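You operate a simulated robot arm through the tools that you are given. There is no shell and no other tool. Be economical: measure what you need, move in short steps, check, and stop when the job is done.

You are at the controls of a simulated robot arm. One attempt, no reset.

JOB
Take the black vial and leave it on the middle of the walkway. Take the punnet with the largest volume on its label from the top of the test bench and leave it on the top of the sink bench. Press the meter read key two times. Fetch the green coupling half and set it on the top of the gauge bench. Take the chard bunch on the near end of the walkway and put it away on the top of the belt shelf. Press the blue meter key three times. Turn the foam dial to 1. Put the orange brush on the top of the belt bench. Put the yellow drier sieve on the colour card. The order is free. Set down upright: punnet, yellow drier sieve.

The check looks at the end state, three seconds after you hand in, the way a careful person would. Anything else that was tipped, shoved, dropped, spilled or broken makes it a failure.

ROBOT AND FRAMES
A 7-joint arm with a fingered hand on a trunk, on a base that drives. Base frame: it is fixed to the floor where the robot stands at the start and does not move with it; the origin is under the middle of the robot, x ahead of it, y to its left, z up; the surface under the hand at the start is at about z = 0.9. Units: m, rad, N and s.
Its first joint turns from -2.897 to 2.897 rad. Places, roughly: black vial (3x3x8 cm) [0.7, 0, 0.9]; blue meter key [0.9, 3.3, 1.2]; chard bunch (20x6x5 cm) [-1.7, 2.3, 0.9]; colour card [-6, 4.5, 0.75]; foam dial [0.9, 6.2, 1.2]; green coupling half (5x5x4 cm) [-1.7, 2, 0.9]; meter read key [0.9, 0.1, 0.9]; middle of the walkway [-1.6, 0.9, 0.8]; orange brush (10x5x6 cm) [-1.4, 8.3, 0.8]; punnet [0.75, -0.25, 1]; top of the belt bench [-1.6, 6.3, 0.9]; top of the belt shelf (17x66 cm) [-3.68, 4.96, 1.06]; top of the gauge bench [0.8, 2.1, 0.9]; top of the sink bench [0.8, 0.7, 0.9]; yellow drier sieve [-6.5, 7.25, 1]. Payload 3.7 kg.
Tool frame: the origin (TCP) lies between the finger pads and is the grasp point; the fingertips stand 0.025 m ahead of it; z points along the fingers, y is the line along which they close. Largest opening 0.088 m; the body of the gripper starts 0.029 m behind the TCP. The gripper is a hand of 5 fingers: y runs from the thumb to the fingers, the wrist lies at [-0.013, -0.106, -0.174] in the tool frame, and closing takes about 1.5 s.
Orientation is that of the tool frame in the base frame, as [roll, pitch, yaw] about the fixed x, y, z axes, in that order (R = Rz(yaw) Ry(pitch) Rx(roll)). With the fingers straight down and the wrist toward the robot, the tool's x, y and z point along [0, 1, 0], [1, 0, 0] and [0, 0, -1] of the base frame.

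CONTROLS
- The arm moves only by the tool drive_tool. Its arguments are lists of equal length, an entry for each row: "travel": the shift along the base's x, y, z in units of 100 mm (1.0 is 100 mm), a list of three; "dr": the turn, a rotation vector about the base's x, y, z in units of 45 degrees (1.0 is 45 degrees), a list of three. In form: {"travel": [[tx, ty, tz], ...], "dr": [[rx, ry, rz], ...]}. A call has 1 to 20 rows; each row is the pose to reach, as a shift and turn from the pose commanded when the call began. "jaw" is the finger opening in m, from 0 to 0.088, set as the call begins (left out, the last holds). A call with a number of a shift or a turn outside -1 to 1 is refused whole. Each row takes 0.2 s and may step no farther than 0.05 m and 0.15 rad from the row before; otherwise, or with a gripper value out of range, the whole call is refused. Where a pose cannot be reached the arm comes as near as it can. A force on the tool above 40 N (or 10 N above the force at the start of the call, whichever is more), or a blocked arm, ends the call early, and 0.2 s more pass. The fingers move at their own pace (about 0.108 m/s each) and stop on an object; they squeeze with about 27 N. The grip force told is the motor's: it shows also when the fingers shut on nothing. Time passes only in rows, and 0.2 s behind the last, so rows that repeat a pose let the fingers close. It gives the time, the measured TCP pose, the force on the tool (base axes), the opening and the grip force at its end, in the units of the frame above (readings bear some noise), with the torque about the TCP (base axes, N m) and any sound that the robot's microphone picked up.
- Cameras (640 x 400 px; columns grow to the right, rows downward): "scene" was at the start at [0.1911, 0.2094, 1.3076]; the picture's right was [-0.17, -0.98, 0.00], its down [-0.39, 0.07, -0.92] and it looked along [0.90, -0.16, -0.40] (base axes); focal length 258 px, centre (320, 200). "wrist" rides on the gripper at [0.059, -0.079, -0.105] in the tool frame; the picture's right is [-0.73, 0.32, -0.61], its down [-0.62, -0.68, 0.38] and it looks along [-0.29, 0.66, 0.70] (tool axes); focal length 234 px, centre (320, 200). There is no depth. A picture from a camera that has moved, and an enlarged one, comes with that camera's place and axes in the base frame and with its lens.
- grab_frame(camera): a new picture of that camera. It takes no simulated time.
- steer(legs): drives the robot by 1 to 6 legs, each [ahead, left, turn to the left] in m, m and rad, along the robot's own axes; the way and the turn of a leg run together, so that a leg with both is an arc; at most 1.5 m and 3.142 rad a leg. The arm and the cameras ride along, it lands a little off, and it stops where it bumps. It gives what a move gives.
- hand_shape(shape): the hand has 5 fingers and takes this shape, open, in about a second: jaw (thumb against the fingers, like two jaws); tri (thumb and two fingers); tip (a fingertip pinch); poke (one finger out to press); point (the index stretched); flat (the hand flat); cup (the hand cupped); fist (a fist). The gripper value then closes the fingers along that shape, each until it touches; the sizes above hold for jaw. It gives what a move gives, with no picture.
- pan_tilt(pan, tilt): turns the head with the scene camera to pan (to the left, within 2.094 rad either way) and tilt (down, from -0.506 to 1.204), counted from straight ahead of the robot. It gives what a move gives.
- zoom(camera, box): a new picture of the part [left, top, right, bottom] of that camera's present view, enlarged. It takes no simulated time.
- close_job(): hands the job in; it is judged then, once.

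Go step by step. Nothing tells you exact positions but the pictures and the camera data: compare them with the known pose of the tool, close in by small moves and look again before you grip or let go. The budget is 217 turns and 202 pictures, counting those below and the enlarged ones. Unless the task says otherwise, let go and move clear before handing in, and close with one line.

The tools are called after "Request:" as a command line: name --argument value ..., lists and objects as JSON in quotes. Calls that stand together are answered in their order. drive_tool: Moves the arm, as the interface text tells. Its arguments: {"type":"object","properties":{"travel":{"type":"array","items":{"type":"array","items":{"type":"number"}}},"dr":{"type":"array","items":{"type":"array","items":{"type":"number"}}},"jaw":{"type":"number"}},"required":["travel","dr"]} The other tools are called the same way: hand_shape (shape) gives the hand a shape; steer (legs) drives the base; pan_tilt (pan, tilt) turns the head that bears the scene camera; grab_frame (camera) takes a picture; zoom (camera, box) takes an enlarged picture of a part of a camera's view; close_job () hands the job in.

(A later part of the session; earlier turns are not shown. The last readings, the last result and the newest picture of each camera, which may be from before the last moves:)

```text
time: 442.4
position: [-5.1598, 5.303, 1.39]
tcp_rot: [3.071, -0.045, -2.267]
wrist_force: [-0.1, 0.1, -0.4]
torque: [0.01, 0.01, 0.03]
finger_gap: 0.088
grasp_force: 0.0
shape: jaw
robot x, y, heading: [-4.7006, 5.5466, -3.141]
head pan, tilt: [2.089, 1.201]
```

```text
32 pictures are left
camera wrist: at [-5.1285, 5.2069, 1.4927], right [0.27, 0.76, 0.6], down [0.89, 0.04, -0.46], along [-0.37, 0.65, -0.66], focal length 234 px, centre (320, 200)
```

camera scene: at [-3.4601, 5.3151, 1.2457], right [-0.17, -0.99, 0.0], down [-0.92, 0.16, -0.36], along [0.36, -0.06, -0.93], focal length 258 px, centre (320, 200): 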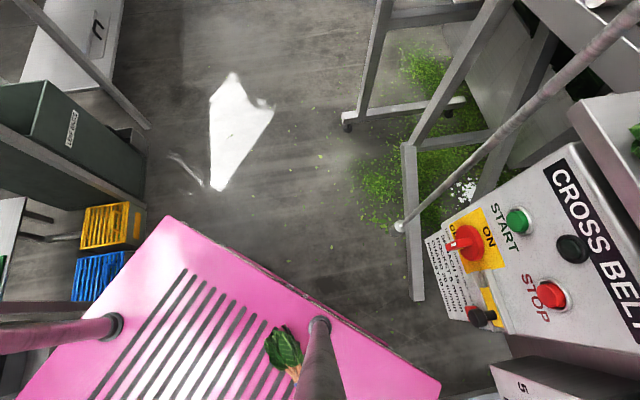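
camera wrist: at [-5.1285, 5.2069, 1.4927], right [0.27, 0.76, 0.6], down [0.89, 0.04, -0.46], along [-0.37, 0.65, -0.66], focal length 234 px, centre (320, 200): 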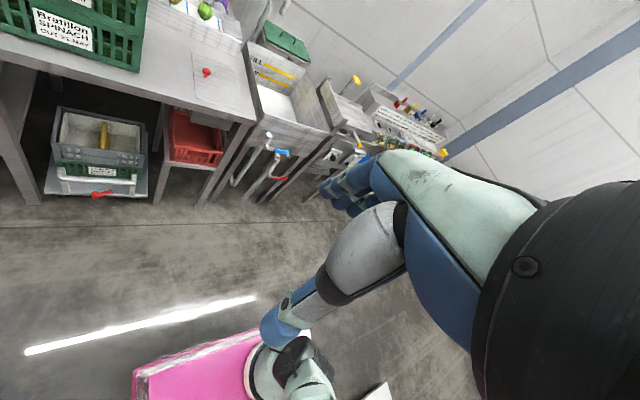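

No obstacle so far. I'll widen the radius and continue the swing to about 100°.

Request:
drive_tool --travel '[[0.14, -0.25, 0.05], [0.27, -0.5, 0.1], [0.41, -0.74, 0.1]]' --dr '[[0, 0, 0.1], [0, 0, 0.2], [0, 0, 0.289]]'

Request:
drive_tool --travel '[[0.22, -0.23, 0.05], [0.44, -0.46, 0.1], [0.66, -0.68, 0.1]]' --dr '[[0, 0, 0.1], [0, 0, 0.2], [0, 0, 0.289]]'

Request:
drive_tool --travel '[[0.27, -0.15, 0.05], [0.54, -0.3, 0.1], [0.81, -0.43, 0.1]]' --dr '[[0, 0, 0.09], [0, 0, 0.18], [0, 0, 0.267]]'

Request:
drive_tool --travel '[[0.3, -0.02, 0], [0.6, -0.04, 0], [0.91, -0.06, 0]]' --dr '[[0, 0, 0.09], [0, 0, 0.18], [0, 0, 0.267]]'

Request:
grab_frame --camera "wrist"

```text
time: 443.2
position: [-5.1196, 5.2328, 1.4059]
tcp_rot: [3.012, -0.097, -2.075]
wrist_force: [0.3, -1.0, 0.5]
torque: [0.07, 0.04, 0.02]
finger_gap: 0.088
grasp_force: 0.1
shape: jaw
out of reach, approached as far as the arm can: row 1, 2, 3
robot x, y, heading: [-4.6973, 5.5476, -3.145]
head pan, tilt: [2.089, 1.201]
```

```text
time: 444.0
position: [-5.0507, 5.1834, 1.3954]
tcp_rot: [3.024, -0.105, -1.866]
wrist_force: [0.6, -0.8, 0.6]
torque: [0.03, 0.05, 0.02]
finger_gap: 0.0881
grasp_force: 0.1
shape: jaw
out of reach, approached as far as the arm can: row 1, 2, 3
robot x, y, heading: [-4.7013, 5.5489, -3.138]
head pan, tilt: [2.089, 1.201]
```

```text
time: 444.8
position: [-4.9802, 5.1932, 1.4168]
tcp_rot: [3.015, -0.145, -1.696]
wrist_force: [0.2, 1.0, -0.6]
torque: [0.01, -0.02, -0.01]
finger_gap: 0.0878
grasp_force: 0.1
shape: jaw
out of reach, approached as far as the arm can: row 1, 2, 3
robot x, y, heading: [-4.6977, 5.5432, -3.142]
head pan, tilt: [2.089, 1.201]
```

```text
time: 445.6
position: [-4.8767, 5.1759, 1.4056]
tcp_rot: [2.991, -0.133, -1.474]
wrist_force: [-0.5, 0.3, 1.6]
torque: [0.0, -0.04, 0.05]
finger_gap: 0.088
grasp_force: 0.0
shape: jaw
robot x, y, heading: [-4.7001, 5.5461, -3.141]
head pan, tilt: [2.089, 1.201]
```

```text
31 pictures are left
camera wrist: at [-4.7777, 5.1402, 1.5048], right [-0.3, 0.78, 0.55], down [0.56, 0.61, -0.56], along [-0.77, 0.14, -0.62], focal length 234 px, centre (320, 200)
```

wrist: 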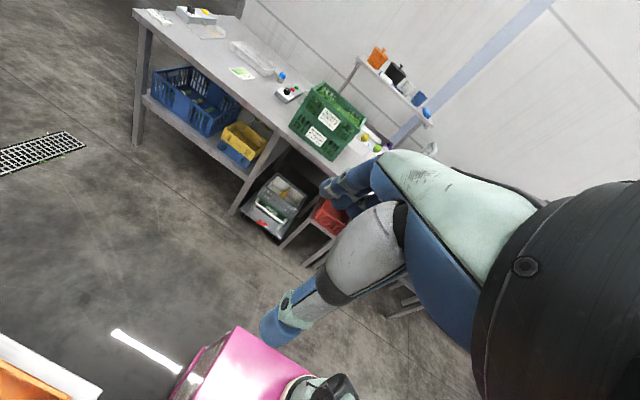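

The forearm has passed above the head without contact. I'll continue around outside the head to about 146°.

Request:
drive_tool --travel '[[0.28, -0.15, 0], [0.56, -0.3, 0], [0.85, -0.4, 0]]' --dr '[[0, 0, 0.1], [0, 0, 0.2], [0, 0, 0.3]]'

Request:
drive_tool --travel '[[0.28, 0.13, 0], [0.55, 0.27, 0], [0.82, 0.42, 0]]' --dr '[[0, 0, 0.1], [0, 0, 0.2], [0, 0, 0.3]]'

Request:
drive_tool --travel '[[0.24, 0.2, 0], [0.48, 0.4, 0], [0.71, 0.58, 0]]' --dr '[[0, 0, 0.1], [0, 0, 0.2], [0, 0, 0.3]]'

Request:
drive_tool --travel '[[0.15, 0.23, 0], [0.3, 0.47, 0], [0.45, 0.7, 0]]' --dr '[[0, 0, 0.1], [0, 0, 0.2], [0, 0, 0.26]]'

Request:
grab_frame --camera "wrist"

```text
time: 446.4
position: [-4.8244, 5.1649, 1.4103]
tcp_rot: [2.993, -0.134, -1.268]
wrist_force: [0.2, -1.3, -0.8]
torque: [0.03, -0.04, 0.03]
finger_gap: 0.088
grasp_force: 0.1
shape: jaw
out of reach, approached as far as the arm can: row 1, 2, 3
robot x, y, heading: [-4.6989, 5.5461, -3.138]
head pan, tilt: [2.089, 1.201]
```

```text
time: 447.2
position: [-4.7404, 5.2038, 1.4097]
tcp_rot: [2.991, -0.131, -1.007]
wrist_force: [-0.9, -0.4, 0.1]
torque: [0.0, 0.02, 0.02]
finger_gap: 0.088
grasp_force: 0.0
shape: jaw
robot x, y, heading: [-4.7015, 5.5463, -3.143]
head pan, tilt: [2.089, 1.201]
```

```text
time: 448.0
position: [-4.6671, 5.2631, 1.4086]
tcp_rot: [2.994, -0.133, -0.772]
wrist_force: [0.2, -0.6, 0.0]
torque: [0.02, -0.01, -0.01]
finger_gap: 0.088
grasp_force: 0.1
shape: jaw
robot x, y, heading: [-4.7005, 5.5445, -3.139]
head pan, tilt: [2.089, 1.201]
```

```text
time: 448.8
position: [-4.6342, 5.3202, 1.4075]
tcp_rot: [2.99, -0.135, -0.595]
wrist_force: [0.0, -0.3, 0.0]
torque: [0.02, -0.02, 0.0]
finger_gap: 0.0881
grasp_force: 0.1
shape: jaw
out of reach, approached as far as the arm can: row 1, 3
robot x, y, heading: [-4.7022, 5.5479, -3.141]
head pan, tilt: [2.089, 1.201]
```

```text
30 pictures are left
camera wrist: at [-4.5419, 5.3731, 1.5059], right [-0.8, 0.26, 0.55], down [-0.11, 0.82, -0.56], along [-0.6, -0.51, -0.62], focal length 234 px, centre (320, 200)
```

wrist: 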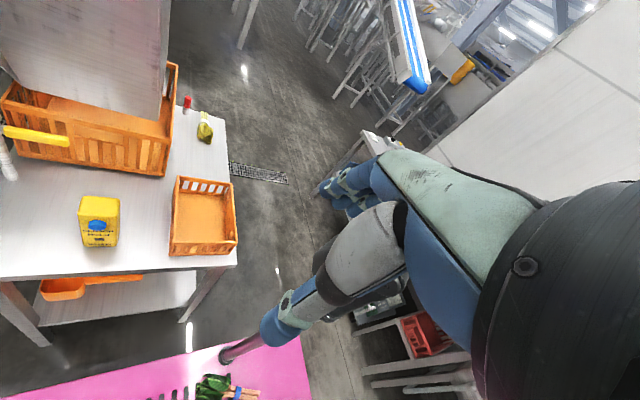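

The swing worked: the chard is visible on the deck with its leaves outward. I'll level the hand and descend part way behind the mast for a closer look.

Request:
drive_tool --travel '[[0, 0.05, -0.2], [0, 0.1, -0.5], [0, 0.15, -0.8], [0, 0.15, -1.0]]' --dr '[[0.1, 0, 0], [0.2, 0, 0], [0.256, 0, 0], [0.256, 0, 0]]'

Request:
drive_tool --travel '[[0, 0, -0.3], [0, 0, -0.6], [0, 0, -1.0]]' --dr '[[0, 0, 0], [0, 0, 0], [0, 0, 0]]'

Request:
drive_tool --travel '[[0, 0, -0.3], [0, 0, -0.6], [0, 0, -1.0]]' --dr '[[0, 0, 0], [0, 0, 0], [0, 0, 0]]'

Request:
grab_frame --camera "wrist"

```text
time: 449.8
position: [-4.6348, 5.3338, 1.3075]
tcp_rot: [-3.12, -0.022, -0.582]
wrist_force: [-0.2, 0.4, 0.0]
torque: [0.01, 0.01, -0.02]
finger_gap: 0.088
grasp_force: 0.1
shape: jaw
robot x, y, heading: [-4.6989, 5.5451, -3.138]
head pan, tilt: [2.089, 1.201]
```

```text
time: 450.6
position: [-4.6347, 5.3297, 1.2083]
tcp_rot: [-3.122, -0.024, -0.581]
wrist_force: [0.2, -0.5, -0.3]
torque: [0.01, -0.01, 0.01]
finger_gap: 0.0878
grasp_force: 0.0
shape: jaw
robot x, y, heading: [-4.7018, 5.5472, -3.138]
head pan, tilt: [2.089, 1.201]
```

```text
time: 451.4
position: [-4.6341, 5.3336, 1.1074]
tcp_rot: [-3.123, -0.019, -0.583]
wrist_force: [0.0, -0.2, -1.3]
torque: [0.0, -0.06, -0.03]
finger_gap: 0.088
grasp_force: 0.1
shape: jaw
robot x, y, heading: [-4.6987, 5.5436, -3.142]
head pan, tilt: [2.089, 1.201]
```

```text
29 pictures are left
camera wrist: at [-4.5439, 5.3671, 1.2155], right [-0.8, 0.13, 0.58], down [-0.14, 0.91, -0.38], along [-0.58, -0.39, -0.71], focal length 234 px, centre (320, 200)
```

wrist: 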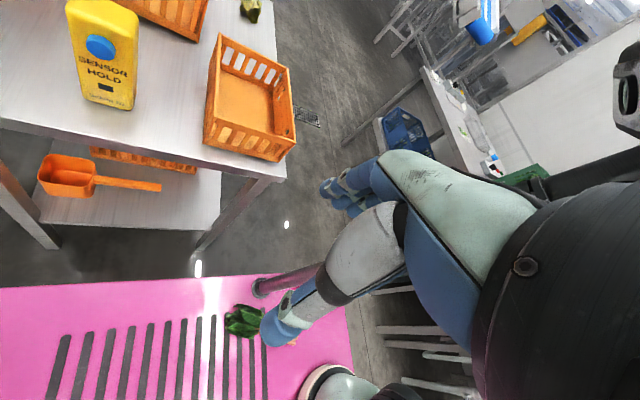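

The geometry is workable: the grip point at the leaf base is (-4.758, 5.409), about 9 cm from the mast. I'll move above it and lower.

Request:
drive_tool --travel '[[-0.2, 0.12, -0.3], [-0.4, 0.25, -0.6], [-0.6, 0.37, -0.9], [-0.62, 0.37, -1.0]]' --dr '[[0, 0, 0.06], [0, 0, 0.12], [0, 0, 0.19], [0, 0, 0.19]]'

Request:
drive_tool --travel '[[-0.2, 0.12, -0.3], [-0.4, 0.25, -0.6], [-0.6, 0.37, -0.9], [-0.62, 0.37, -1.0]]' --dr '[[0, 0, 0], [0, 0, 0], [0, 0, 0], [0, 0, 0]]'

Request:
drive_tool --travel '[[0, 0, -0.3], [0, 0, -0.6], [0, 0, -0.9]]' --dr '[[0, 0, 0], [0, 0, 0], [0, 0, 0]]'

Request:
grab_frame --camera "wrist"

```text
time: 452.4
position: [-4.6973, 5.3691, 1.0075]
tcp_rot: [-3.121, -0.023, -0.431]
wrist_force: [0.0, 0.3, 0.2]
torque: [-0.01, 0.01, 0.02]
finger_gap: 0.088
grasp_force: 0.0
shape: jaw
robot x, y, heading: [-4.7033, 5.5473, -3.143]
head pan, tilt: [2.089, 1.201]
```

```text
time: 453.4
position: [-4.7587, 5.4051, 0.9087]
tcp_rot: [-3.123, -0.021, -0.432]
wrist_force: [-0.6, 0.8, 0.4]
torque: [-0.02, -0.02, -0.02]
finger_gap: 0.0878
grasp_force: 0.0
shape: jaw
robot x, y, heading: [-4.7035, 5.5481, -3.138]
head pan, tilt: [2.089, 1.201]
```

```text
time: 454.2
position: [-4.739, 5.3961, 0.8351]
tcp_rot: [-3.121, -0.019, -0.432]
wrist_force: [0.0, -0.4, -0.3]
torque: [-0.01, 0.03, -0.01]
finger_gap: 0.0876
grasp_force: 0.1
shape: jaw
out of reach, approached as far as the arm can: row 2, 3
robot x, y, heading: [-4.7012, 5.5495, -3.144]
head pan, tilt: [2.089, 1.201]
```

```text
28 pictures are left
camera wrist: at [-4.6556, 5.4435, 0.9422], right [-0.81, 0.0, 0.59], down [-0.27, 0.88, -0.38], along [-0.52, -0.47, -0.71], focal length 234 px, centre (320, 200)
```

wrist: 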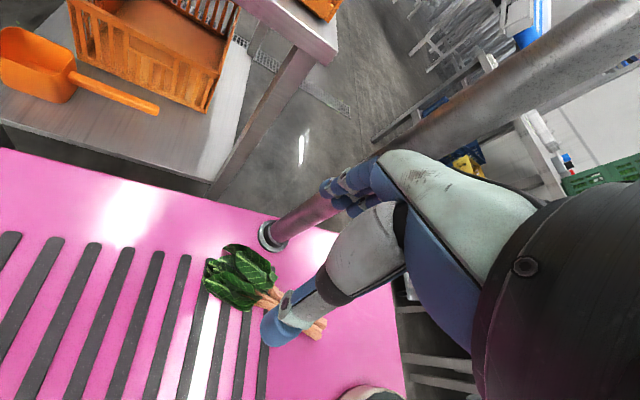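

The arm runs out of reach this low with a vertical tool. Tilting the fingers inward moves the wrist outward, so I'll tilt about 25° and descend again.

Request:
drive_tool --travel '[[0, 0, 0], [0, 0, 0], [0, 0, 0], [0, 0, 0]]' --dr '[[0.09, 0.14, 0], [0.18, 0.28, 0], [0.27, 0.42, 0], [0.3, 0.47, 0]]'

Request:
drive_tool --travel '[[0, 0, -0.25], [0, 0, -0.5], [0, 0, -0.75], [0, 0, -0.9]]' --dr '[[0, 0, 0], [0, 0, 0], [0, 0, 0], [0, 0, 0]]'

Request:
grab_frame --camera "wrist"

```text
time: 455.2
position: [-4.7394, 5.3971, 0.8352]
tcp_rot: [-3.058, 0.411, -0.42]
wrist_force: [0.8, 0.4, 0.0]
torque: [0.0, 0.0, -0.01]
finger_gap: 0.0882
grasp_force: 0.0
shape: jaw
robot x, y, heading: [-4.7034, 5.5477, -3.143]
head pan, tilt: [2.089, 1.201]
```

```text
time: 456.2
position: [-4.7385, 5.3954, 0.7438]
tcp_rot: [-3.058, 0.414, -0.419]
wrist_force: [0.2, 0.3, -0.1]
torque: [0.0, -0.02, 0.0]
finger_gap: 0.088
grasp_force: 0.1
shape: jaw
robot x, y, heading: [-4.7043, 5.544, -3.144]
head pan, tilt: [2.089, 1.201]
```

```text
27 pictures are left
camera wrist: at [-4.6194, 5.4208, 0.8218], right [-0.55, -0.16, 0.82], down [-0.35, 0.93, -0.05], along [-0.76, -0.32, -0.57], focal length 234 px, centre (320, 200)
```

wrist: 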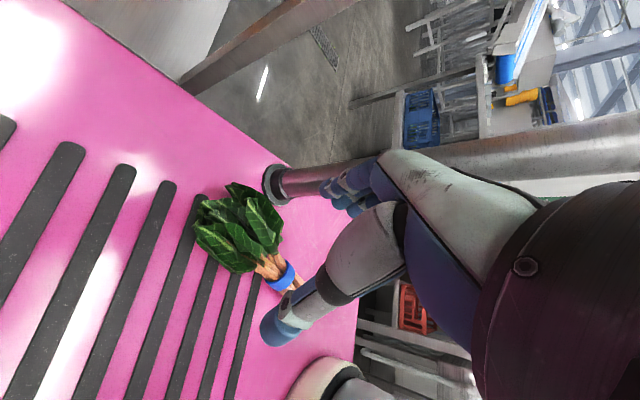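

The deck is lower than I assumed (z ≈ 0.61), with the leaf centre at (-4.754, 5.387). Advancing along the tool axis goes right to the leaf base.

Request:
drive_tool --travel '[[-0.08, 0.03, -0.2], [-0.16, 0.06, -0.4], [-0.24, 0.09, -0.6], [-0.3, 0.11, -0.8]]' --dr '[[0, 0, 0], [0, 0, 0], [0, 0, 0], [0, 0, 0]]'

Request:
grab_frame --camera "wrist"

```text
time: 457.2
position: [-4.7579, 5.4021, 0.6634]
tcp_rot: [-3.059, 0.414, -0.418]
wrist_force: [0.4, -0.3, 0.1]
torque: [-0.01, 0.01, 0.03]
finger_gap: 0.0879
grasp_force: 0.1
shape: jaw
out of reach, approached as far as the arm can: row 3, 4
robot x, y, heading: [-4.7027, 5.5485, -3.134]
head pan, tilt: [2.089, 1.201]
```

```text
26 pictures are left
camera wrist: at [-4.6381, 5.4269, 0.7407], right [-0.55, -0.16, 0.82], down [-0.35, 0.93, -0.05], along [-0.76, -0.31, -0.57], focal length 234 px, centre (320, 200)
```

wrist: 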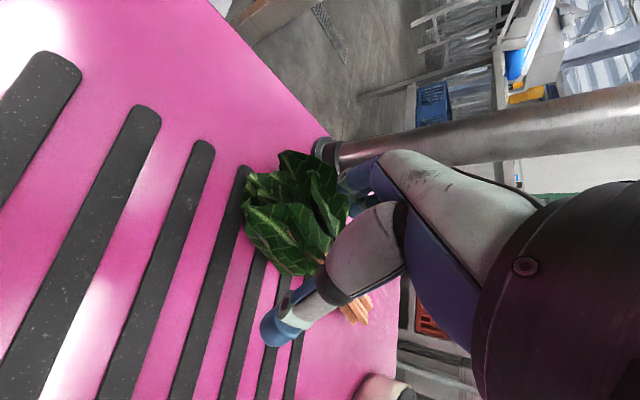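

The leaves are between thumb and fingers. I'll try a little lower, then close.

Request:
drive_tool --travel '[[0.02, -0.01, -0.06], [0.03, -0.01, -0.12], [0.04, -0.02, -0.18]]' --dr '[[0.02, 0.03, 0], [0.04, 0.06, 0], [0.06, 0.09, 0]]'

Request:
drive_tool --travel '[[0, 0, 0], [0, 0, 0], [0, 0, 0], [0, 0, 0], [0, 0, 0], [0, 0, 0], [0, 0, 0]]' --dr '[[0, 0, 0], [0, 0, 0], [0, 0, 0], [0, 0, 0], [0, 0, 0], [0, 0, 0], [0, 0, 0]]' --jaw 0.0

Request:
drive_tool --travel '[[0.02, -0.01, 0.1], [0.05, -0.02, 0.2], [0.08, -0.03, 0.4], [0.12, -0.05, 0.6]]' --dr '[[0, 0, 0], [0, 0, 0], [0, 0, 0], [0, 0, 0]]'

Request:
grab_frame --camera "wrist"

```text
time: 458.0
position: [-4.7536, 5.3992, 0.6459]
tcp_rot: [-3.044, 0.496, -0.412]
wrist_force: [2.3, -0.2, 8.1]
torque: [-0.33, 0.12, 0.08]
finger_gap: 0.088
grasp_force: 0.1
shape: jaw
robot x, y, heading: [-4.6982, 5.5436, -3.14]
head pan, tilt: [2.089, 1.201]
```

```text
time: 459.6
position: [-4.7533, 5.3997, 0.6459]
tcp_rot: [-3.043, 0.496, -0.411]
wrist_force: [2.8, -6.1, 18.2]
torque: [-0.89, 0.36, 0.31]
finger_gap: 0.0539
grasp_force: 27.4
shape: jaw
robot x, y, heading: [-4.7005, 5.5479, -3.142]
head pan, tilt: [2.089, 1.201]
```

```text
time: 460.6
position: [-4.741, 5.3943, 0.7071]
tcp_rot: [-3.043, 0.498, -0.413]
wrist_force: [1.2, 0.5, -1.8]
torque: [0.03, 0.0, 0.0]
finger_gap: 0.0529
grasp_force: 27.2
shape: jaw
robot x, y, heading: [-4.6984, 5.547, -3.146]
head pan, tilt: [2.089, 1.201]
```

```text
25 pictures are left
camera wrist: at [-4.6166, 5.415, 0.7777], right [-0.49, -0.2, 0.85], down [-0.35, 0.94, 0.02], along [-0.8, -0.29, -0.53], focal length 234 px, centre (320, 200)
```

wrist: 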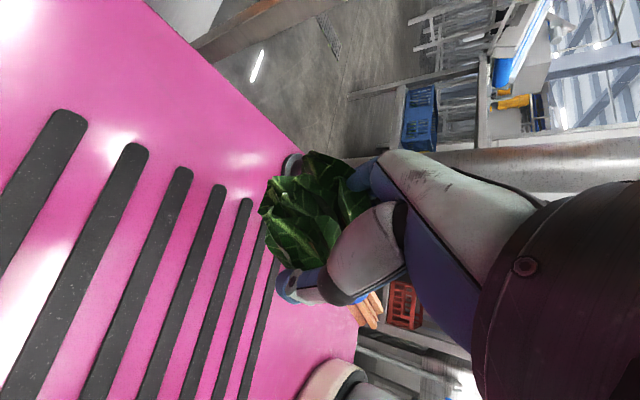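

I have the chard again. I'll raise it behind the mast, bring the hand back to its default yaw with the wrist inward, and turn the head inward for the return swing.

Request:
drive_tool --travel '[[0.27, -0.17, 0.3], [0.55, -0.33, 0.6], [0.82, -0.5, 0.9], [0.82, -0.5, 1.0]]' --dr '[[-0.03, -0.05, 0], [-0.06, -0.1, 0], [-0.09, -0.14, 0], [-0.09, -0.14, 0]]'

Request:
drive_tool --travel '[[0.27, -0.17, 0.3], [0.55, -0.33, 0.6], [0.82, -0.5, 0.9], [0.82, -0.5, 1.0]]' --dr '[[-0.03, -0.05, 0], [-0.06, -0.1, 0], [-0.09, -0.14, 0], [-0.09, -0.14, 0]]'

Request:
drive_tool --travel '[[0, 0, 0.3], [0, 0, 0.6], [0, 0, 0.9], [0, 0, 1.0]]' --dr '[[0, 0, 0], [0, 0, 0], [0, 0, 0], [0, 0, 0]]'

Request:
pan_tilt --pan -1.4 --tilt 0.8

Request:
drive_tool --travel '[[0, 0, 0.1], [0, 0, 0.2], [0, 0, 0.3], [0, 0, 0.4], [0, 0, 0.5], [0, 0, 0.6]]' --dr '[[0, 0, 0.16], [0, 0, 0.32], [0, 0, 0.48], [0, 0, 0.64], [0, 0, 0.8], [0, 0, 0.95]]'

Request:
drive_tool --travel '[[0, 0, 0.1], [0, 0, 0.2], [0, 0, 0.3], [0, 0, 0.4], [0, 0, 0.5]]' --dr '[[0, 0, 0.16], [0, 0, 0.32], [0, 0, 0.48], [0, 0, 0.64], [0, 0, 0.8]]'

Request:
grab_frame --camera "wrist"

```text
time: 461.6
position: [-4.6592, 5.344, 0.8052]
tcp_rot: [-3.065, 0.367, -0.42]
wrist_force: [1.0, -0.8, -0.6]
torque: [-0.03, -0.05, -0.04]
finger_gap: 0.053
grasp_force: 27.3
shape: jaw
robot x, y, heading: [-4.7009, 5.548, -3.145]
head pan, tilt: [2.089, 1.201]
```

```text
time: 462.6
position: [-4.5802, 5.2961, 0.9075]
tcp_rot: [-3.084, 0.238, -0.426]
wrist_force: [-0.5, 0.4, -1.0]
torque: [-0.01, -0.06, 0.03]
finger_gap: 0.0529
grasp_force: 27.5
shape: jaw
robot x, y, heading: [-4.7013, 5.549, -3.139]
head pan, tilt: [2.089, 1.201]
```

```text
time: 463.6
position: [-4.5791, 5.2967, 1.0058]
tcp_rot: [-3.084, 0.238, -0.428]
wrist_force: [0.2, 0.0, -1.1]
torque: [-0.01, -0.06, 0.04]
finger_gap: 0.0529
grasp_force: 26.9
shape: jaw
robot x, y, heading: [-4.7017, 5.545, -3.143]
head pan, tilt: [2.089, 1.201]
```

```text
time: 466.6
position: [-4.5788, 5.2964, 1.0054]
tcp_rot: [-3.083, 0.237, -0.426]
wrist_force: [0.4, -0.4, -1.1]
torque: [0.0, -0.04, 0.0]
finger_gap: 0.0529
grasp_force: 26.5
shape: jaw
robot x, y, heading: [-4.7011, 5.5469, -3.136]
head pan, tilt: [-1.4, 0.799]
```

```text
time: 468.0
position: [-4.5792, 5.296, 1.0676]
tcp_rot: [-3.084, 0.238, 0.322]
wrist_force: [0.1, 0.3, -1.3]
torque: [0.01, -0.05, -0.02]
finger_gap: 0.053
grasp_force: 26.8
shape: jaw
robot x, y, heading: [-4.7031, 5.5451, -3.141]
head pan, tilt: [-1.4, 0.799]
```

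```text
time: 469.2
position: [-4.5769, 5.2946, 1.1167]
tcp_rot: [-3.084, 0.236, 0.951]
wrist_force: [0.1, 0.2, -0.2]
torque: [0.04, -0.03, 0.01]
finger_gap: 0.053
grasp_force: 27.1
shape: jaw
robot x, y, heading: [-4.6996, 5.5511, -3.137]
head pan, tilt: [-1.4, 0.799]
```

```text
24 pictures are left
camera wrist: at [-4.5882, 5.405, 1.2091], right [-0.04, -0.67, 0.74], down [-0.97, -0.15, -0.19], along [0.24, -0.73, -0.64], focal length 234 px, centre (320, 200)
```

wrist: 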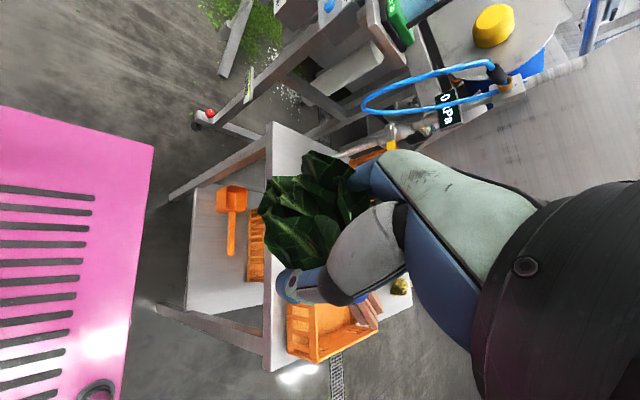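

Held well. I'll raise to about 1.40 before the return swing.

Request:
drive_tool --travel '[[0, 0, 0.35], [0, 0, 0.7], [0, 0, 1.0]]' --dr '[[0, 0, 0], [0, 0, 0], [0, 0, 0]]'

Request:
drive_tool --travel '[[0, 0, 0.35], [0, 0, 0.7], [0, 0, 1.0]]' --dr '[[0, 0, 0], [0, 0, 0], [0, 0, 0]]'

Request:
drive_tool --travel '[[0, 0, 0.35], [0, 0, 0.7], [0, 0, 1.0]]' --dr '[[0, 0, 0], [0, 0, 0], [0, 0, 0]]'

```text
time: 470.0
position: [-4.5792, 5.2921, 1.2183]
tcp_rot: [-3.085, 0.238, 0.946]
wrist_force: [-1.0, -0.9, -0.7]
torque: [0.02, -0.05, 0.0]
finger_gap: 0.0528
grasp_force: 27.4
shape: jaw
robot x, y, heading: [-4.7017, 5.5452, -3.138]
head pan, tilt: [-1.4, 0.799]
```

```text
time: 470.8
position: [-4.5782, 5.2963, 1.3164]
tcp_rot: [-3.086, 0.238, 0.946]
wrist_force: [0.4, 1.3, -0.5]
torque: [0.01, 0.01, 0.0]
finger_gap: 0.0531
grasp_force: 26.6
shape: jaw
robot x, y, heading: [-4.6987, 5.5485, -3.143]
head pan, tilt: [-1.4, 0.799]
```

```text
time: 471.6
position: [-4.579, 5.2974, 1.4188]
tcp_rot: [-3.085, 0.239, 0.948]
wrist_force: [-0.5, 0.2, -0.8]
torque: [0.04, -0.12, -0.01]
finger_gap: 0.0529
grasp_force: 26.8
shape: jaw
robot x, y, heading: [-4.7033, 5.5466, -3.144]
head pan, tilt: [-1.4, 0.799]
```

There's good height now. I'll swing back over the head in 12° arcs, checking the grip after the first four.

Request:
drive_tool --travel '[[-0.2, -0.24, 0.1], [-0.4, -0.48, 0.2], [-0.6, -0.72, 0.2]]' --dr '[[0, 0, -0.09], [0, 0, -0.18], [0, 0, -0.267]]'

Request:
drive_tool --travel '[[-0.25, -0.19, 0], [-0.5, -0.38, 0], [-0.74, -0.58, 0]]' --dr '[[0, 0, -0.09], [0, 0, -0.18], [0, 0, -0.267]]'

Request:
drive_tool --travel '[[-0.28, -0.14, 0], [-0.56, -0.28, 0], [-0.85, -0.41, 0]]' --dr '[[0, 0, -0.09], [0, 0, -0.18], [0, 0, -0.267]]'

Request:
drive_tool --travel '[[-0.3, -0.08, 0], [-0.6, -0.15, 0], [-0.91, -0.23, 0]]' --dr '[[0, 0, -0.09], [0, 0, -0.18], [0, 0, -0.267]]'

```text
time: 472.6
position: [-4.6489, 5.2622, 1.4526]
tcp_rot: [3.129, 0.233, 0.767]
wrist_force: [0.1, -0.8, -1.3]
torque: [0.05, 0.02, -0.04]
finger_gap: 0.0529
grasp_force: 27.0
shape: jaw
out of reach, approached as far as the arm can: row 2, 3
robot x, y, heading: [-4.7023, 5.5471, -3.14]
head pan, tilt: [-1.4, 0.799]
stopped in row 3: the arm was blocked; the commanded pose is now the measured one
```

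```text
time: 473.3
position: [-4.6537, 5.2688, 1.4598]
tcp_rot: [3.112, 0.227, 0.761]
wrist_force: [0.2, 0.1, -1.2]
torque: [-0.02, 0.0, -0.01]
finger_gap: 0.0525
grasp_force: 27.0
shape: jaw
robot x, y, heading: [-4.6972, 5.5446, -3.141]
head pan, tilt: [-1.4, 0.799]
stopped in row 3: the arm was blocked; the commanded pose is now the measured one
```

```text
time: 474.1
position: [-4.7385, 5.226, 1.4602]
tcp_rot: [3.111, 0.229, 0.544]
wrist_force: [0.6, 0.4, -0.7]
torque: [0.09, -0.02, 0.02]
finger_gap: 0.0524
grasp_force: 27.2
shape: jaw
out of reach, approached as far as the arm can: row 1
robot x, y, heading: [-4.7007, 5.5472, -3.139]
head pan, tilt: [-1.4, 0.799]
```

```text
time: 474.9
position: [-4.83, 5.203, 1.4577]
tcp_rot: [3.114, 0.228, 0.34]
wrist_force: [0.8, 0.1, -0.7]
torque: [0.01, -0.03, 0.0]
finger_gap: 0.0524
grasp_force: 27.1
shape: jaw
robot x, y, heading: [-4.7007, 5.5492, -3.142]
head pan, tilt: [-1.4, 0.799]
```

It has passed over the head with the grip intact. I'll finish the swing to the front.

Request:
drive_tool --travel '[[-0.22, -0.1, 0], [-0.45, -0.2, 0], [-0.67, -0.32, 0]]' --dr '[[0, 0, -0.09], [0, 0, -0.18], [0, 0, -0.25]]'

Request:
drive_tool --travel '[[-0.27, -0.01, 0], [-0.53, -0.02, 0], [-0.79, -0.03, 0]]' --dr '[[0, 0, -0.09], [0, 0, -0.18], [0, 0, -0.267]]'

Request:
drive_tool --travel '[[-0.26, 0.05, 0], [-0.52, 0.09, 0], [-0.78, 0.14, 0]]' --dr '[[0, 0, -0.09], [0, 0, -0.18], [0, 0, -0.267]]'

Request:
drive_tool --travel '[[-0.24, 0.1, 0], [-0.49, 0.2, 0], [-0.73, 0.3, 0]]' --dr '[[0, 0, -0.09], [0, 0, -0.18], [0, 0, -0.267]]'

Request:
drive_tool --travel '[[-0.22, 0.15, -0.05], [-0.44, 0.3, -0.1], [-0.66, 0.44, -0.2]]' --dr '[[0, 0, -0.09], [0, 0, -0.18], [0, 0, -0.267]]'

Request:
drive_tool --travel '[[-0.18, 0.19, -0.05], [-0.37, 0.38, -0.1], [-0.55, 0.57, -0.2]]' --dr '[[0, 0, -0.09], [0, 0, -0.18], [0, 0, -0.267]]'

Request:
drive_tool --travel '[[-0.14, 0.22, -0.05], [-0.28, 0.45, -0.1], [-0.42, 0.67, -0.2]]' --dr '[[0, 0, -0.09], [0, 0, -0.18], [0, 0, -0.267]]'

Request:
drive_tool --travel '[[-0.1, 0.25, 0], [-0.2, 0.5, 0], [-0.3, 0.75, 0]]' --dr '[[0, 0, -0.09], [0, 0, -0.18], [0, 0, -0.267]]'

Request:
drive_tool --travel '[[-0.04, 0.26, 0], [-0.08, 0.52, 0], [-0.12, 0.78, 0]]' --dr '[[0, 0, -0.09], [0, 0, -0.18], [0, 0, -0.267]]'

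Request:
grab_frame --camera "wrist"

```text
time: 475.7
position: [-4.8987, 5.173, 1.459]
tcp_rot: [3.114, 0.227, 0.143]
wrist_force: [0.7, 0.9, -0.7]
torque: [0.02, -0.02, 0.0]
finger_gap: 0.0524
grasp_force: 27.0
shape: jaw
robot x, y, heading: [-4.7003, 5.5479, -3.141]
head pan, tilt: [-1.4, 0.799]
```

```text
time: 476.5
position: [-4.9745, 5.1687, 1.4576]
tcp_rot: [3.113, 0.23, -0.069]
wrist_force: [-0.4, -0.7, -2.0]
torque: [0.0, -0.03, 0.01]
finger_gap: 0.0523
grasp_force: 27.0
shape: jaw
robot x, y, heading: [-4.7031, 5.5481, -3.142]
head pan, tilt: [-1.4, 0.799]
```

```text
time: 477.3
position: [-5.0522, 5.1828, 1.4573]
tcp_rot: [3.113, 0.229, -0.277]
wrist_force: [0.0, 0.0, -1.7]
torque: [-0.02, -0.03, -0.01]
finger_gap: 0.0521
grasp_force: 26.6
shape: jaw
robot x, y, heading: [-4.7, 5.5463, -3.142]
head pan, tilt: [-1.4, 0.799]
```

```text
time: 478.1
position: [-5.1226, 5.2126, 1.4614]
tcp_rot: [3.112, 0.23, -0.489]
wrist_force: [0.4, -1.1, -1.1]
torque: [0.0, -0.04, 0.01]
finger_gap: 0.0524
grasp_force: 26.7
shape: jaw
robot x, y, heading: [-4.7028, 5.5471, -3.143]
head pan, tilt: [-1.4, 0.799]
```

```text
time: 478.9
position: [-5.1924, 5.2583, 1.4387]
tcp_rot: [3.112, 0.228, -0.698]
wrist_force: [-0.6, 0.5, -1.1]
torque: [-0.03, -0.05, -0.04]
finger_gap: 0.0523
grasp_force: 27.5
shape: jaw
robot x, y, heading: [-4.6978, 5.5462, -3.145]
head pan, tilt: [-1.4, 0.799]
```

```text
time: 479.7
position: [-5.247, 5.314, 1.419]
tcp_rot: [3.115, 0.229, -0.906]
wrist_force: [-0.3, 0.3, -1.2]
torque: [-0.04, -0.04, -0.02]
finger_gap: 0.0521
grasp_force: 26.5
shape: jaw
robot x, y, heading: [-4.6992, 5.5454, -3.136]
head pan, tilt: [-1.4, 0.799]
```

```text
time: 480.5
position: [-5.2884, 5.3807, 1.3972]
tcp_rot: [3.113, 0.228, -1.117]
wrist_force: [-0.4, -0.1, -0.3]
torque: [-0.07, 0.01, -0.01]
finger_gap: 0.0523
grasp_force: 26.9
shape: jaw
robot x, y, heading: [-4.6979, 5.5471, -3.14]
head pan, tilt: [-1.4, 0.799]
```

```text
time: 481.3
position: [-5.3187, 5.4559, 1.3963]
tcp_rot: [3.113, 0.229, -1.326]
wrist_force: [0.7, 0.3, -0.6]
torque: [-0.01, -0.01, 0.03]
finger_gap: 0.0521
grasp_force: 27.1
shape: jaw
robot x, y, heading: [-4.7018, 5.5452, -3.139]
head pan, tilt: [-1.4, 0.799]
```

```text
time: 482.1
position: [-5.3315, 5.5334, 1.3991]
tcp_rot: [3.113, 0.228, -1.538]
wrist_force: [-0.3, -0.6, -1.3]
torque: [-0.04, 0.02, 0.01]
finger_gap: 0.0519
grasp_force: 26.9
shape: jaw
robot x, y, heading: [-4.7047, 5.549, -3.137]
head pan, tilt: [-1.4, 0.799]
```

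```text
23 pictures are left
camera wrist: at [-5.2456, 5.4574, 1.4845], right [-0.33, 0.56, 0.76], down [0.65, 0.72, -0.25], along [-0.69, 0.41, -0.59], focal length 234 px, centre (320, 200)
```

wrist: 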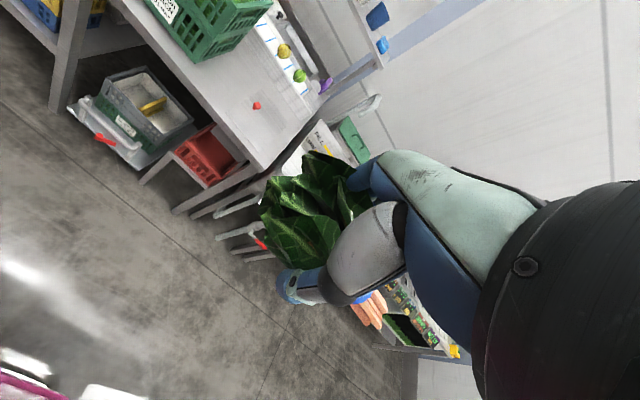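

The chard is back in front. Now I'll retract, turn the hand so the leaves face the robot, and tilt so the bunch is level, before moving to the shelf.

Request:
drive_tool --travel '[[0.1, 0, 0], [0.2, 0, 0], [0.3, 0, 0], [0.4, 0, 0], [0.5, 0, 0], [0.6, 0, 0]]' --dr '[[0, 0, 0.17], [0, 0, 0.34], [0, 0, 0.51], [0, 0, 0.68], [0, 0, 0.85], [0, 0, 1.0]]'

Request:
drive_tool --travel '[[0.1, 0, 0], [0.2, 0, 0], [0.3, 0, 0], [0.4, 0, 0], [0.5, 0, 0], [0.5, 0, 0]]' --dr '[[0, 0, 0.17], [0, 0, 0.34], [0, 0, 0.51], [0, 0, 0.68], [0, 0, 0.85], [0, 0, 0.96]]'

Request:
drive_tool --travel '[[0, 0, 0], [0, 0, 0], [0, 0, 0]]' --dr '[[0, 0.12, 0], [0, 0.24, 0], [0, 0.34, 0]]'

Request:
steer --legs '[[0.2, -0.07, 0], [0, 0, 1.571]]'

Request:
grab_frame --camera "wrist"

```text
time: 483.5
position: [-5.2706, 5.534, 1.3974]
tcp_rot: [3.113, 0.227, -0.748]
wrist_force: [-0.1, -0.2, -1.2]
torque: [-0.02, -0.01, -0.03]
finger_gap: 0.0523
grasp_force: 27.1
shape: jaw
robot x, y, heading: [-4.6983, 5.5501, -3.141]
head pan, tilt: [-1.4, 0.799]
```

```text
time: 484.9
position: [-5.22, 5.5348, 1.4]
tcp_rot: [3.113, 0.231, 0.005]
wrist_force: [0.0, 0.3, -1.7]
torque: [0.01, -0.05, -0.01]
finger_gap: 0.052
grasp_force: 27.1
shape: jaw
robot x, y, heading: [-4.7024, 5.5465, -3.141]
head pan, tilt: [-1.4, 0.799]
```

```text
time: 485.7
position: [-5.22, 5.5325, 1.3995]
tcp_rot: [3.115, 0.497, 0.005]
wrist_force: [0.5, -0.3, -0.6]
torque: [-0.01, -0.05, 0.02]
finger_gap: 0.0521
grasp_force: 27.0
shape: jaw
robot x, y, heading: [-4.6995, 5.5479, -3.144]
head pan, tilt: [-1.4, 0.799]
```

```text
time: 491.2
position: [-4.9011, 5.0994, 1.3999]
tcp_rot: [3.114, 0.497, 1.562]
wrist_force: [0.1, 0.2, -0.9]
torque: [0.05, 0.03, 0.01]
finger_gap: 0.052
grasp_force: 27.2
shape: jaw
robot x, y, heading: [-4.9091, 5.6155, -1.579]
head pan, tilt: [-1.4, 0.799]
```

```text
22 pictures are left
camera wrist: at [-4.9809, 5.201, 1.4618], right [0.3, -0.35, 0.89], down [-0.68, -0.73, -0.06], along [0.67, -0.58, -0.46], focal length 234 px, centre (320, 200)
```

wrist: 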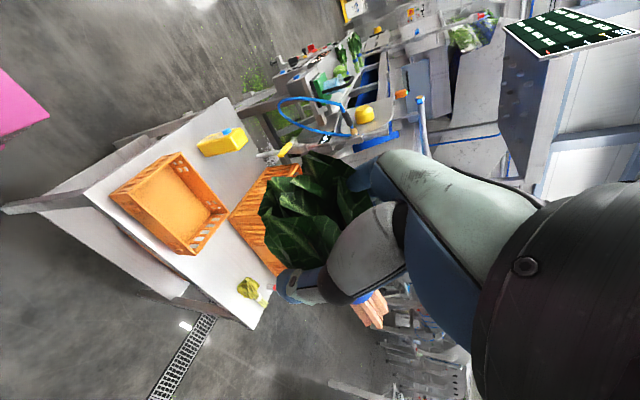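

The path is clear at this height. I'll strafe along to line up with the gap.

Request:
steer --legs '[[0, 1.265, 0.008]]'

Request:
pan_tilt --pan -0.1 --tilt 0.5

Request:
grab_frame --camera "scene"

```text
time: 497.6
position: [-3.6349, 5.0781, 1.3998]
tcp_rot: [3.112, 0.495, 1.551]
wrist_force: [0.3, -0.7, -0.7]
torque: [0.01, -0.03, -0.04]
finger_gap: 0.052
grasp_force: 27.2
shape: jaw
robot x, y, heading: [-3.6362, 5.5966, -1.597]
head pan, tilt: [-1.4, 0.799]
```

```text
time: 499.1
position: [-3.6339, 5.0788, 1.3985]
tcp_rot: [3.115, 0.495, 1.551]
wrist_force: [0.1, 1.0, -1.9]
torque: [0.07, 0.02, -0.02]
finger_gap: 0.0519
grasp_force: 26.8
shape: jaw
robot x, y, heading: [-3.6361, 5.5968, -1.596]
head pan, tilt: [-0.099, 0.499]
```

```text
21 pictures are left
camera scene: at [-3.4237, 5.4016, 1.2994], right [-0.99, 0.12, 0.0], down [0.06, 0.48, -0.88], along [-0.11, -0.87, -0.48], focal length 258 px, centre (320, 200)
```

scene: 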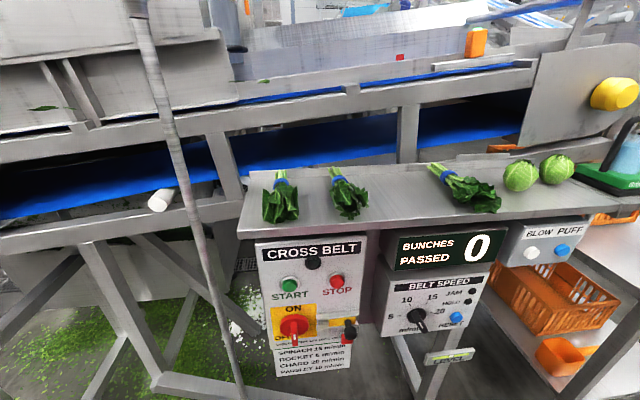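

The gap is right below. I'll descend toward the shelf and then make small steps to contact.

Request:
drive_tool --travel '[[0, -0.1, -0.35], [0, -0.2, -0.7], [0, -0.3, -1.0]]' --dr '[[0, 0, 0], [0, 0, 0], [0, 0, 0]]'

Request:
drive_tool --travel '[[0, -0.1, -0.35], [0, -0.2, -0.7], [0, -0.3, -1.0]]' --dr '[[0, 0, 0], [0, 0, 0], [0, 0, 0]]'

Request:
drive_tool --travel '[[0, -0.1, -0.2], [0, -0.2, -0.35], [0, -0.25, -0.5]]' --dr '[[0, 0, 0], [0, 0, 0], [0, 0, 0]]'

Request:
grab_frame --camera "scene"

```text
time: 499.9
position: [-3.6374, 5.0475, 1.2974]
tcp_rot: [3.113, 0.497, 1.551]
wrist_force: [0.0, 0.6, -1.1]
torque: [0.04, -0.01, -0.04]
finger_gap: 0.0523
grasp_force: 27.0
shape: jaw
robot x, y, heading: [-3.6373, 5.5973, -1.591]
head pan, tilt: [-0.099, 0.499]
```

```text
time: 500.7
position: [-3.6309, 5.0161, 1.1999]
tcp_rot: [3.113, 0.496, 1.55]
wrist_force: [0.8, 0.1, -0.2]
torque: [0.07, 0.01, -0.01]
finger_gap: 0.052
grasp_force: 27.4
shape: jaw
robot x, y, heading: [-3.6346, 5.5965, -1.595]
head pan, tilt: [-0.099, 0.499]
```

```text
time: 501.5
position: [-3.6328, 4.9923, 1.1493]
tcp_rot: [3.113, 0.496, 1.55]
wrist_force: [0.5, 0.7, -2.2]
torque: [0.03, 0.02, -0.03]
finger_gap: 0.052
grasp_force: 27.2
shape: jaw
robot x, y, heading: [-3.6342, 5.5958, -1.594]
head pan, tilt: [-0.099, 0.499]
```

```text
20 pictures are left
camera scene: at [-3.4236, 5.4016, 1.2994], right [-0.99, 0.12, 0.0], down [0.06, 0.48, -0.88], along [-0.11, -0.87, -0.48], focal length 258 px, centre (320, 200)
```

scene: 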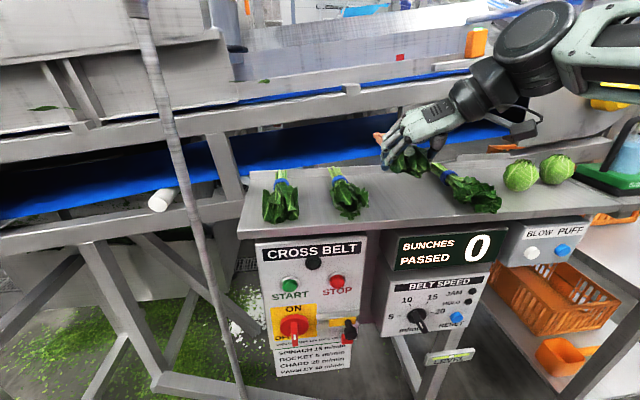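

Request:
drive_tool --travel '[[0, 0, -0.1], [0, 0, -0.2], [0, 0, -0.28], [0, 0, -0.34], [0, 0, -0.38]]' --dr '[[0, 0, 0], [0, 0, 0], [0, 0, 0], [0, 0, 0], [0, 0, 0]]'

Request:
zoom --camera "scene" --box '[320, 100, 520, 240]'

```text
time: 502.7
position: [-3.6333, 4.9926, 1.1125]
tcp_rot: [3.115, 0.497, 1.551]
wrist_force: [-0.9, -0.5, -0.1]
torque: [0.06, -0.01, -0.01]
finger_gap: 0.0521
grasp_force: 27.2
shape: jaw
robot x, y, heading: [-3.6324, 5.5997, -1.59]
head pan, tilt: [-0.099, 0.499]
```

```text
2.86 times, centred on (420, 170) of scene
camera zoom: at [-3.4236, 5.4016, 1.2994], right [-0.99, 0.12, 0.0], down [0.06, 0.48, -0.88], along [-0.11, -0.87, -0.48], focal length 738 px, centre (34, 286)
```

zoom: 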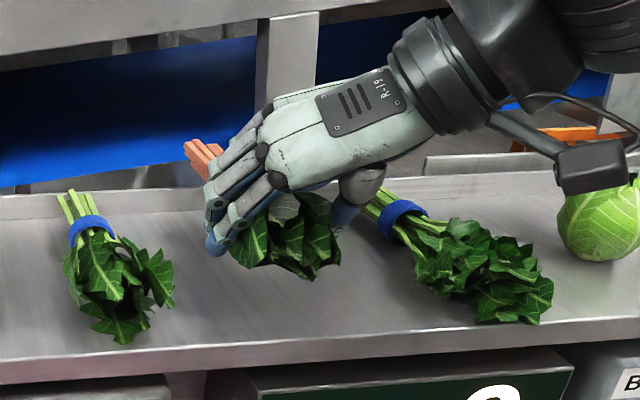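

The stems are a bit high and the thumb is close to the third bunch. I'll shift 1.2 cm away from it and reduce the tilt before lowering the rest of the way.

Request:
drive_tool --travel '[[0.06, 0, 0], [0.12, 0, 0], [0.13, 0, 0]]' --dr '[[0.11, 0, 0], [0.22, 0, 0], [0.33, 0, 0]]'

Request:
drive_tool --travel '[[0, 0, -0.04], [0, 0, -0.08], [0, 0, -0.12], [0, 0, -0.16], [0, 0, -0.2]]' --dr '[[0, 0, 0], [0, 0, 0], [0, 0, 0], [0, 0, 0], [0, 0, 0]]'

Request:
zoom --camera "scene" --box '[320, 100, 520, 240]'

```text
time: 503.5
position: [-3.6225, 4.9915, 1.1115]
tcp_rot: [3.121, 0.235, 1.552]
wrist_force: [-0.5, -0.4, 0.1]
torque: [-0.11, 0.0, 0.01]
finger_gap: 0.0506
grasp_force: 26.7
shape: jaw
robot x, y, heading: [-3.631, 5.5952, -1.592]
head pan, tilt: [-0.099, 0.499]
```

```text
time: 504.7
position: [-3.6207, 4.992, 1.0935]
tcp_rot: [3.119, 0.238, 1.551]
wrist_force: [1.0, 1.0, 19.3]
torque: [0.02, -0.05, -0.16]
finger_gap: 0.0499
grasp_force: 27.5
shape: jaw
robot x, y, heading: [-3.6366, 5.596, -1.597]
head pan, tilt: [-0.099, 0.499]
```

```text
2.86 times, centred on (420, 170) of scene
camera zoom: at [-3.4236, 5.4021, 1.2995], right [-0.99, 0.12, 0.0], down [0.06, 0.47, -0.88], along [-0.11, -0.87, -0.48], focal length 738 px, centre (34, 286)
```

zoom: 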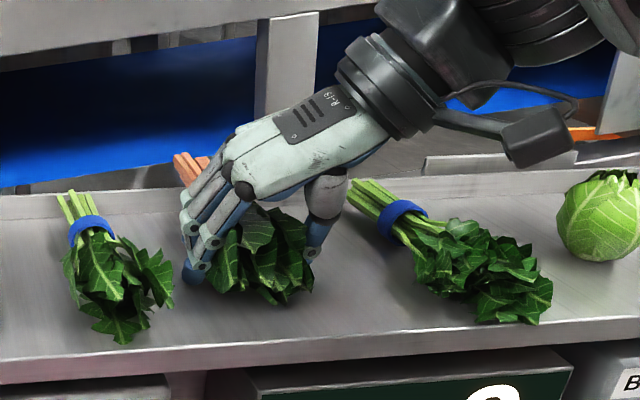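

In contact. I'll ease up 2 mm, open slightly so neither neighbour is touched, and lift straight up.

Request:
drive_tool --travel '[[0, 0, 0.03], [0, 0, 0.04], [0, 0, 0.04]]' --dr '[[0, 0, 0], [0, 0, 0], [0, 0, 0]]'

Request:
drive_tool --travel '[[-0.03, 0, 0], [-0.03, 0, 0], [-0.03, 0, 0], [-0.03, 0, 0.15], [-0.03, 0, 0.4], [-0.03, 0, 0.8], [-0.03, 0.1, 1.0]]' --dr '[[0, 0, 0], [0, 0, 0], [0, 0, 0], [0, 0, 0], [0, 0, 0], [0, 0, 0], [0, 0, 0]]' --jaw 0.066

Request:
zoom --camera "scene" --box '[320, 100, 520, 240]'

```text
time: 505.5
position: [-3.6213, 4.992, 1.0939]
tcp_rot: [3.119, 0.236, 1.554]
wrist_force: [0.4, -0.3, -0.9]
torque: [0.02, 0.01, 0.02]
finger_gap: 0.0497
grasp_force: 27.0
shape: jaw
robot x, y, heading: [-3.6346, 5.5977, -1.594]
head pan, tilt: [-0.099, 0.499]
```

```text
time: 507.1
position: [-3.6228, 5.0052, 1.1977]
tcp_rot: [3.121, 0.235, 1.551]
wrist_force: [0.1, 0.5, 0.1]
torque: [-0.05, 0.01, 0.03]
finger_gap: 0.0659
grasp_force: 0.0
shape: jaw
robot x, y, heading: [-3.6376, 5.5961, -1.594]
head pan, tilt: [-0.099, 0.499]
```

```text
2.86 times, centred on (420, 170) of scene
camera zoom: at [-3.4236, 5.4016, 1.2994], right [-0.99, 0.12, 0.0], down [0.06, 0.48, -0.88], along [-0.11, -0.87, -0.48], focal length 738 px, centre (34, 286)
```

zoom: 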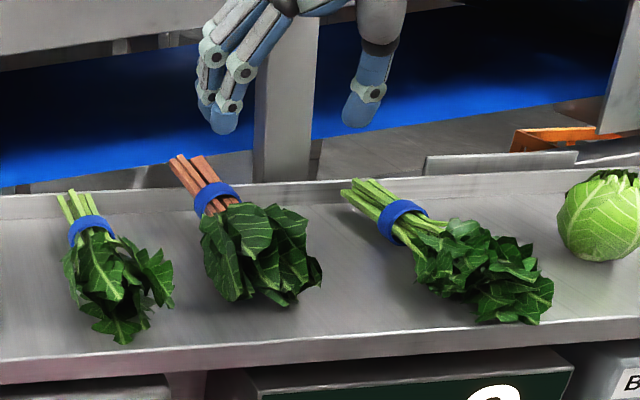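

The chard lies neatly in the gap on the shelf. I'll raise the hand, go back to open floor and look toward the sieve and the colour card.

Request:
drive_tool --travel '[[0, 0.3, 0.3], [0, 0.6, 0.6], [0, 0.9, 0.9], [0, 0.9, 1.0]]' --dr '[[0, 0, 0], [0.1, 0, 0], [0.2, 0, 0], [0.3, 0, 0]]'

Request:
steer --legs '[[0, -1.27, 0.02], [0, 0, -1.57]]'

Request:
pan_tilt --pan -0.45 --tilt 0.3

Request:
grab_frame --camera "scene"

```text
time: 508.1
position: [-3.6241, 5.093, 1.2967]
tcp_rot: [3.123, 0.0, 1.553]
wrist_force: [-0.3, 0.9, -0.5]
torque: [0.01, -0.02, 0.0]
finger_gap: 0.0658
grasp_force: 0.1
shape: jaw
robot x, y, heading: [-3.6347, 5.5978, -1.591]
head pan, tilt: [-0.099, 0.499]
```

```text
time: 518.5
position: [-5.4344, 5.614, 1.2972]
tcp_rot: [3.124, 0.002, -0.034]
wrist_force: [-0.4, -0.2, -0.4]
torque: [-0.02, 0.01, 0.0]
finger_gap: 0.0661
grasp_force: 0.1
shape: jaw
robot x, y, heading: [-4.9338, 5.6193, 3.1]
head pan, tilt: [-0.099, 0.499]
```

```text
time: 519.3
position: [-5.4329, 5.6141, 1.296]
tcp_rot: [3.125, 0.001, -0.036]
wrist_force: [0.5, -1.0, -0.1]
torque: [-0.01, 0.03, 0.0]
finger_gap: 0.0656
grasp_force: 0.0
shape: jaw
robot x, y, heading: [-4.9266, 5.6136, 3.104]
head pan, tilt: [-0.45, 0.3]
```

```text
16 pictures are left
camera scene: at [-5.1209, 5.4397, 1.3178], right [0.47, 0.88, 0.0], down [0.26, -0.14, -0.96], along [-0.84, 0.45, -0.3], focal length 258 px, centre (320, 200)
```

scene: 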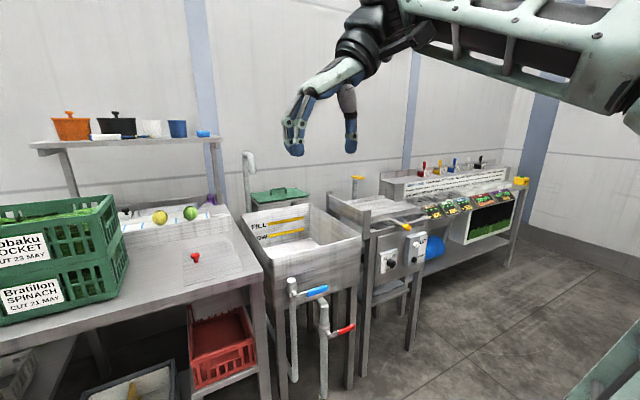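

Request:
zoom --camera "scene" --box '[370, 130, 550, 250]'

```text
3.33 times, centred on (460, 190) of scene
camera zoom: at [-5.1209, 5.4397, 1.3178], right [0.47, 0.88, 0.0], down [0.26, -0.14, -0.96], along [-0.84, 0.45, -0.3], focal length 861 px, centre (-147, 233)
```

zoom: 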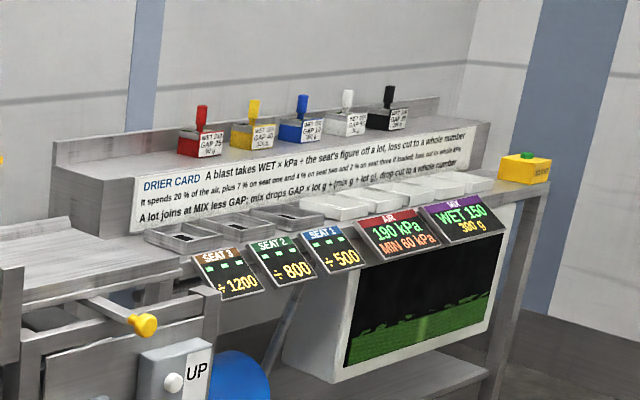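

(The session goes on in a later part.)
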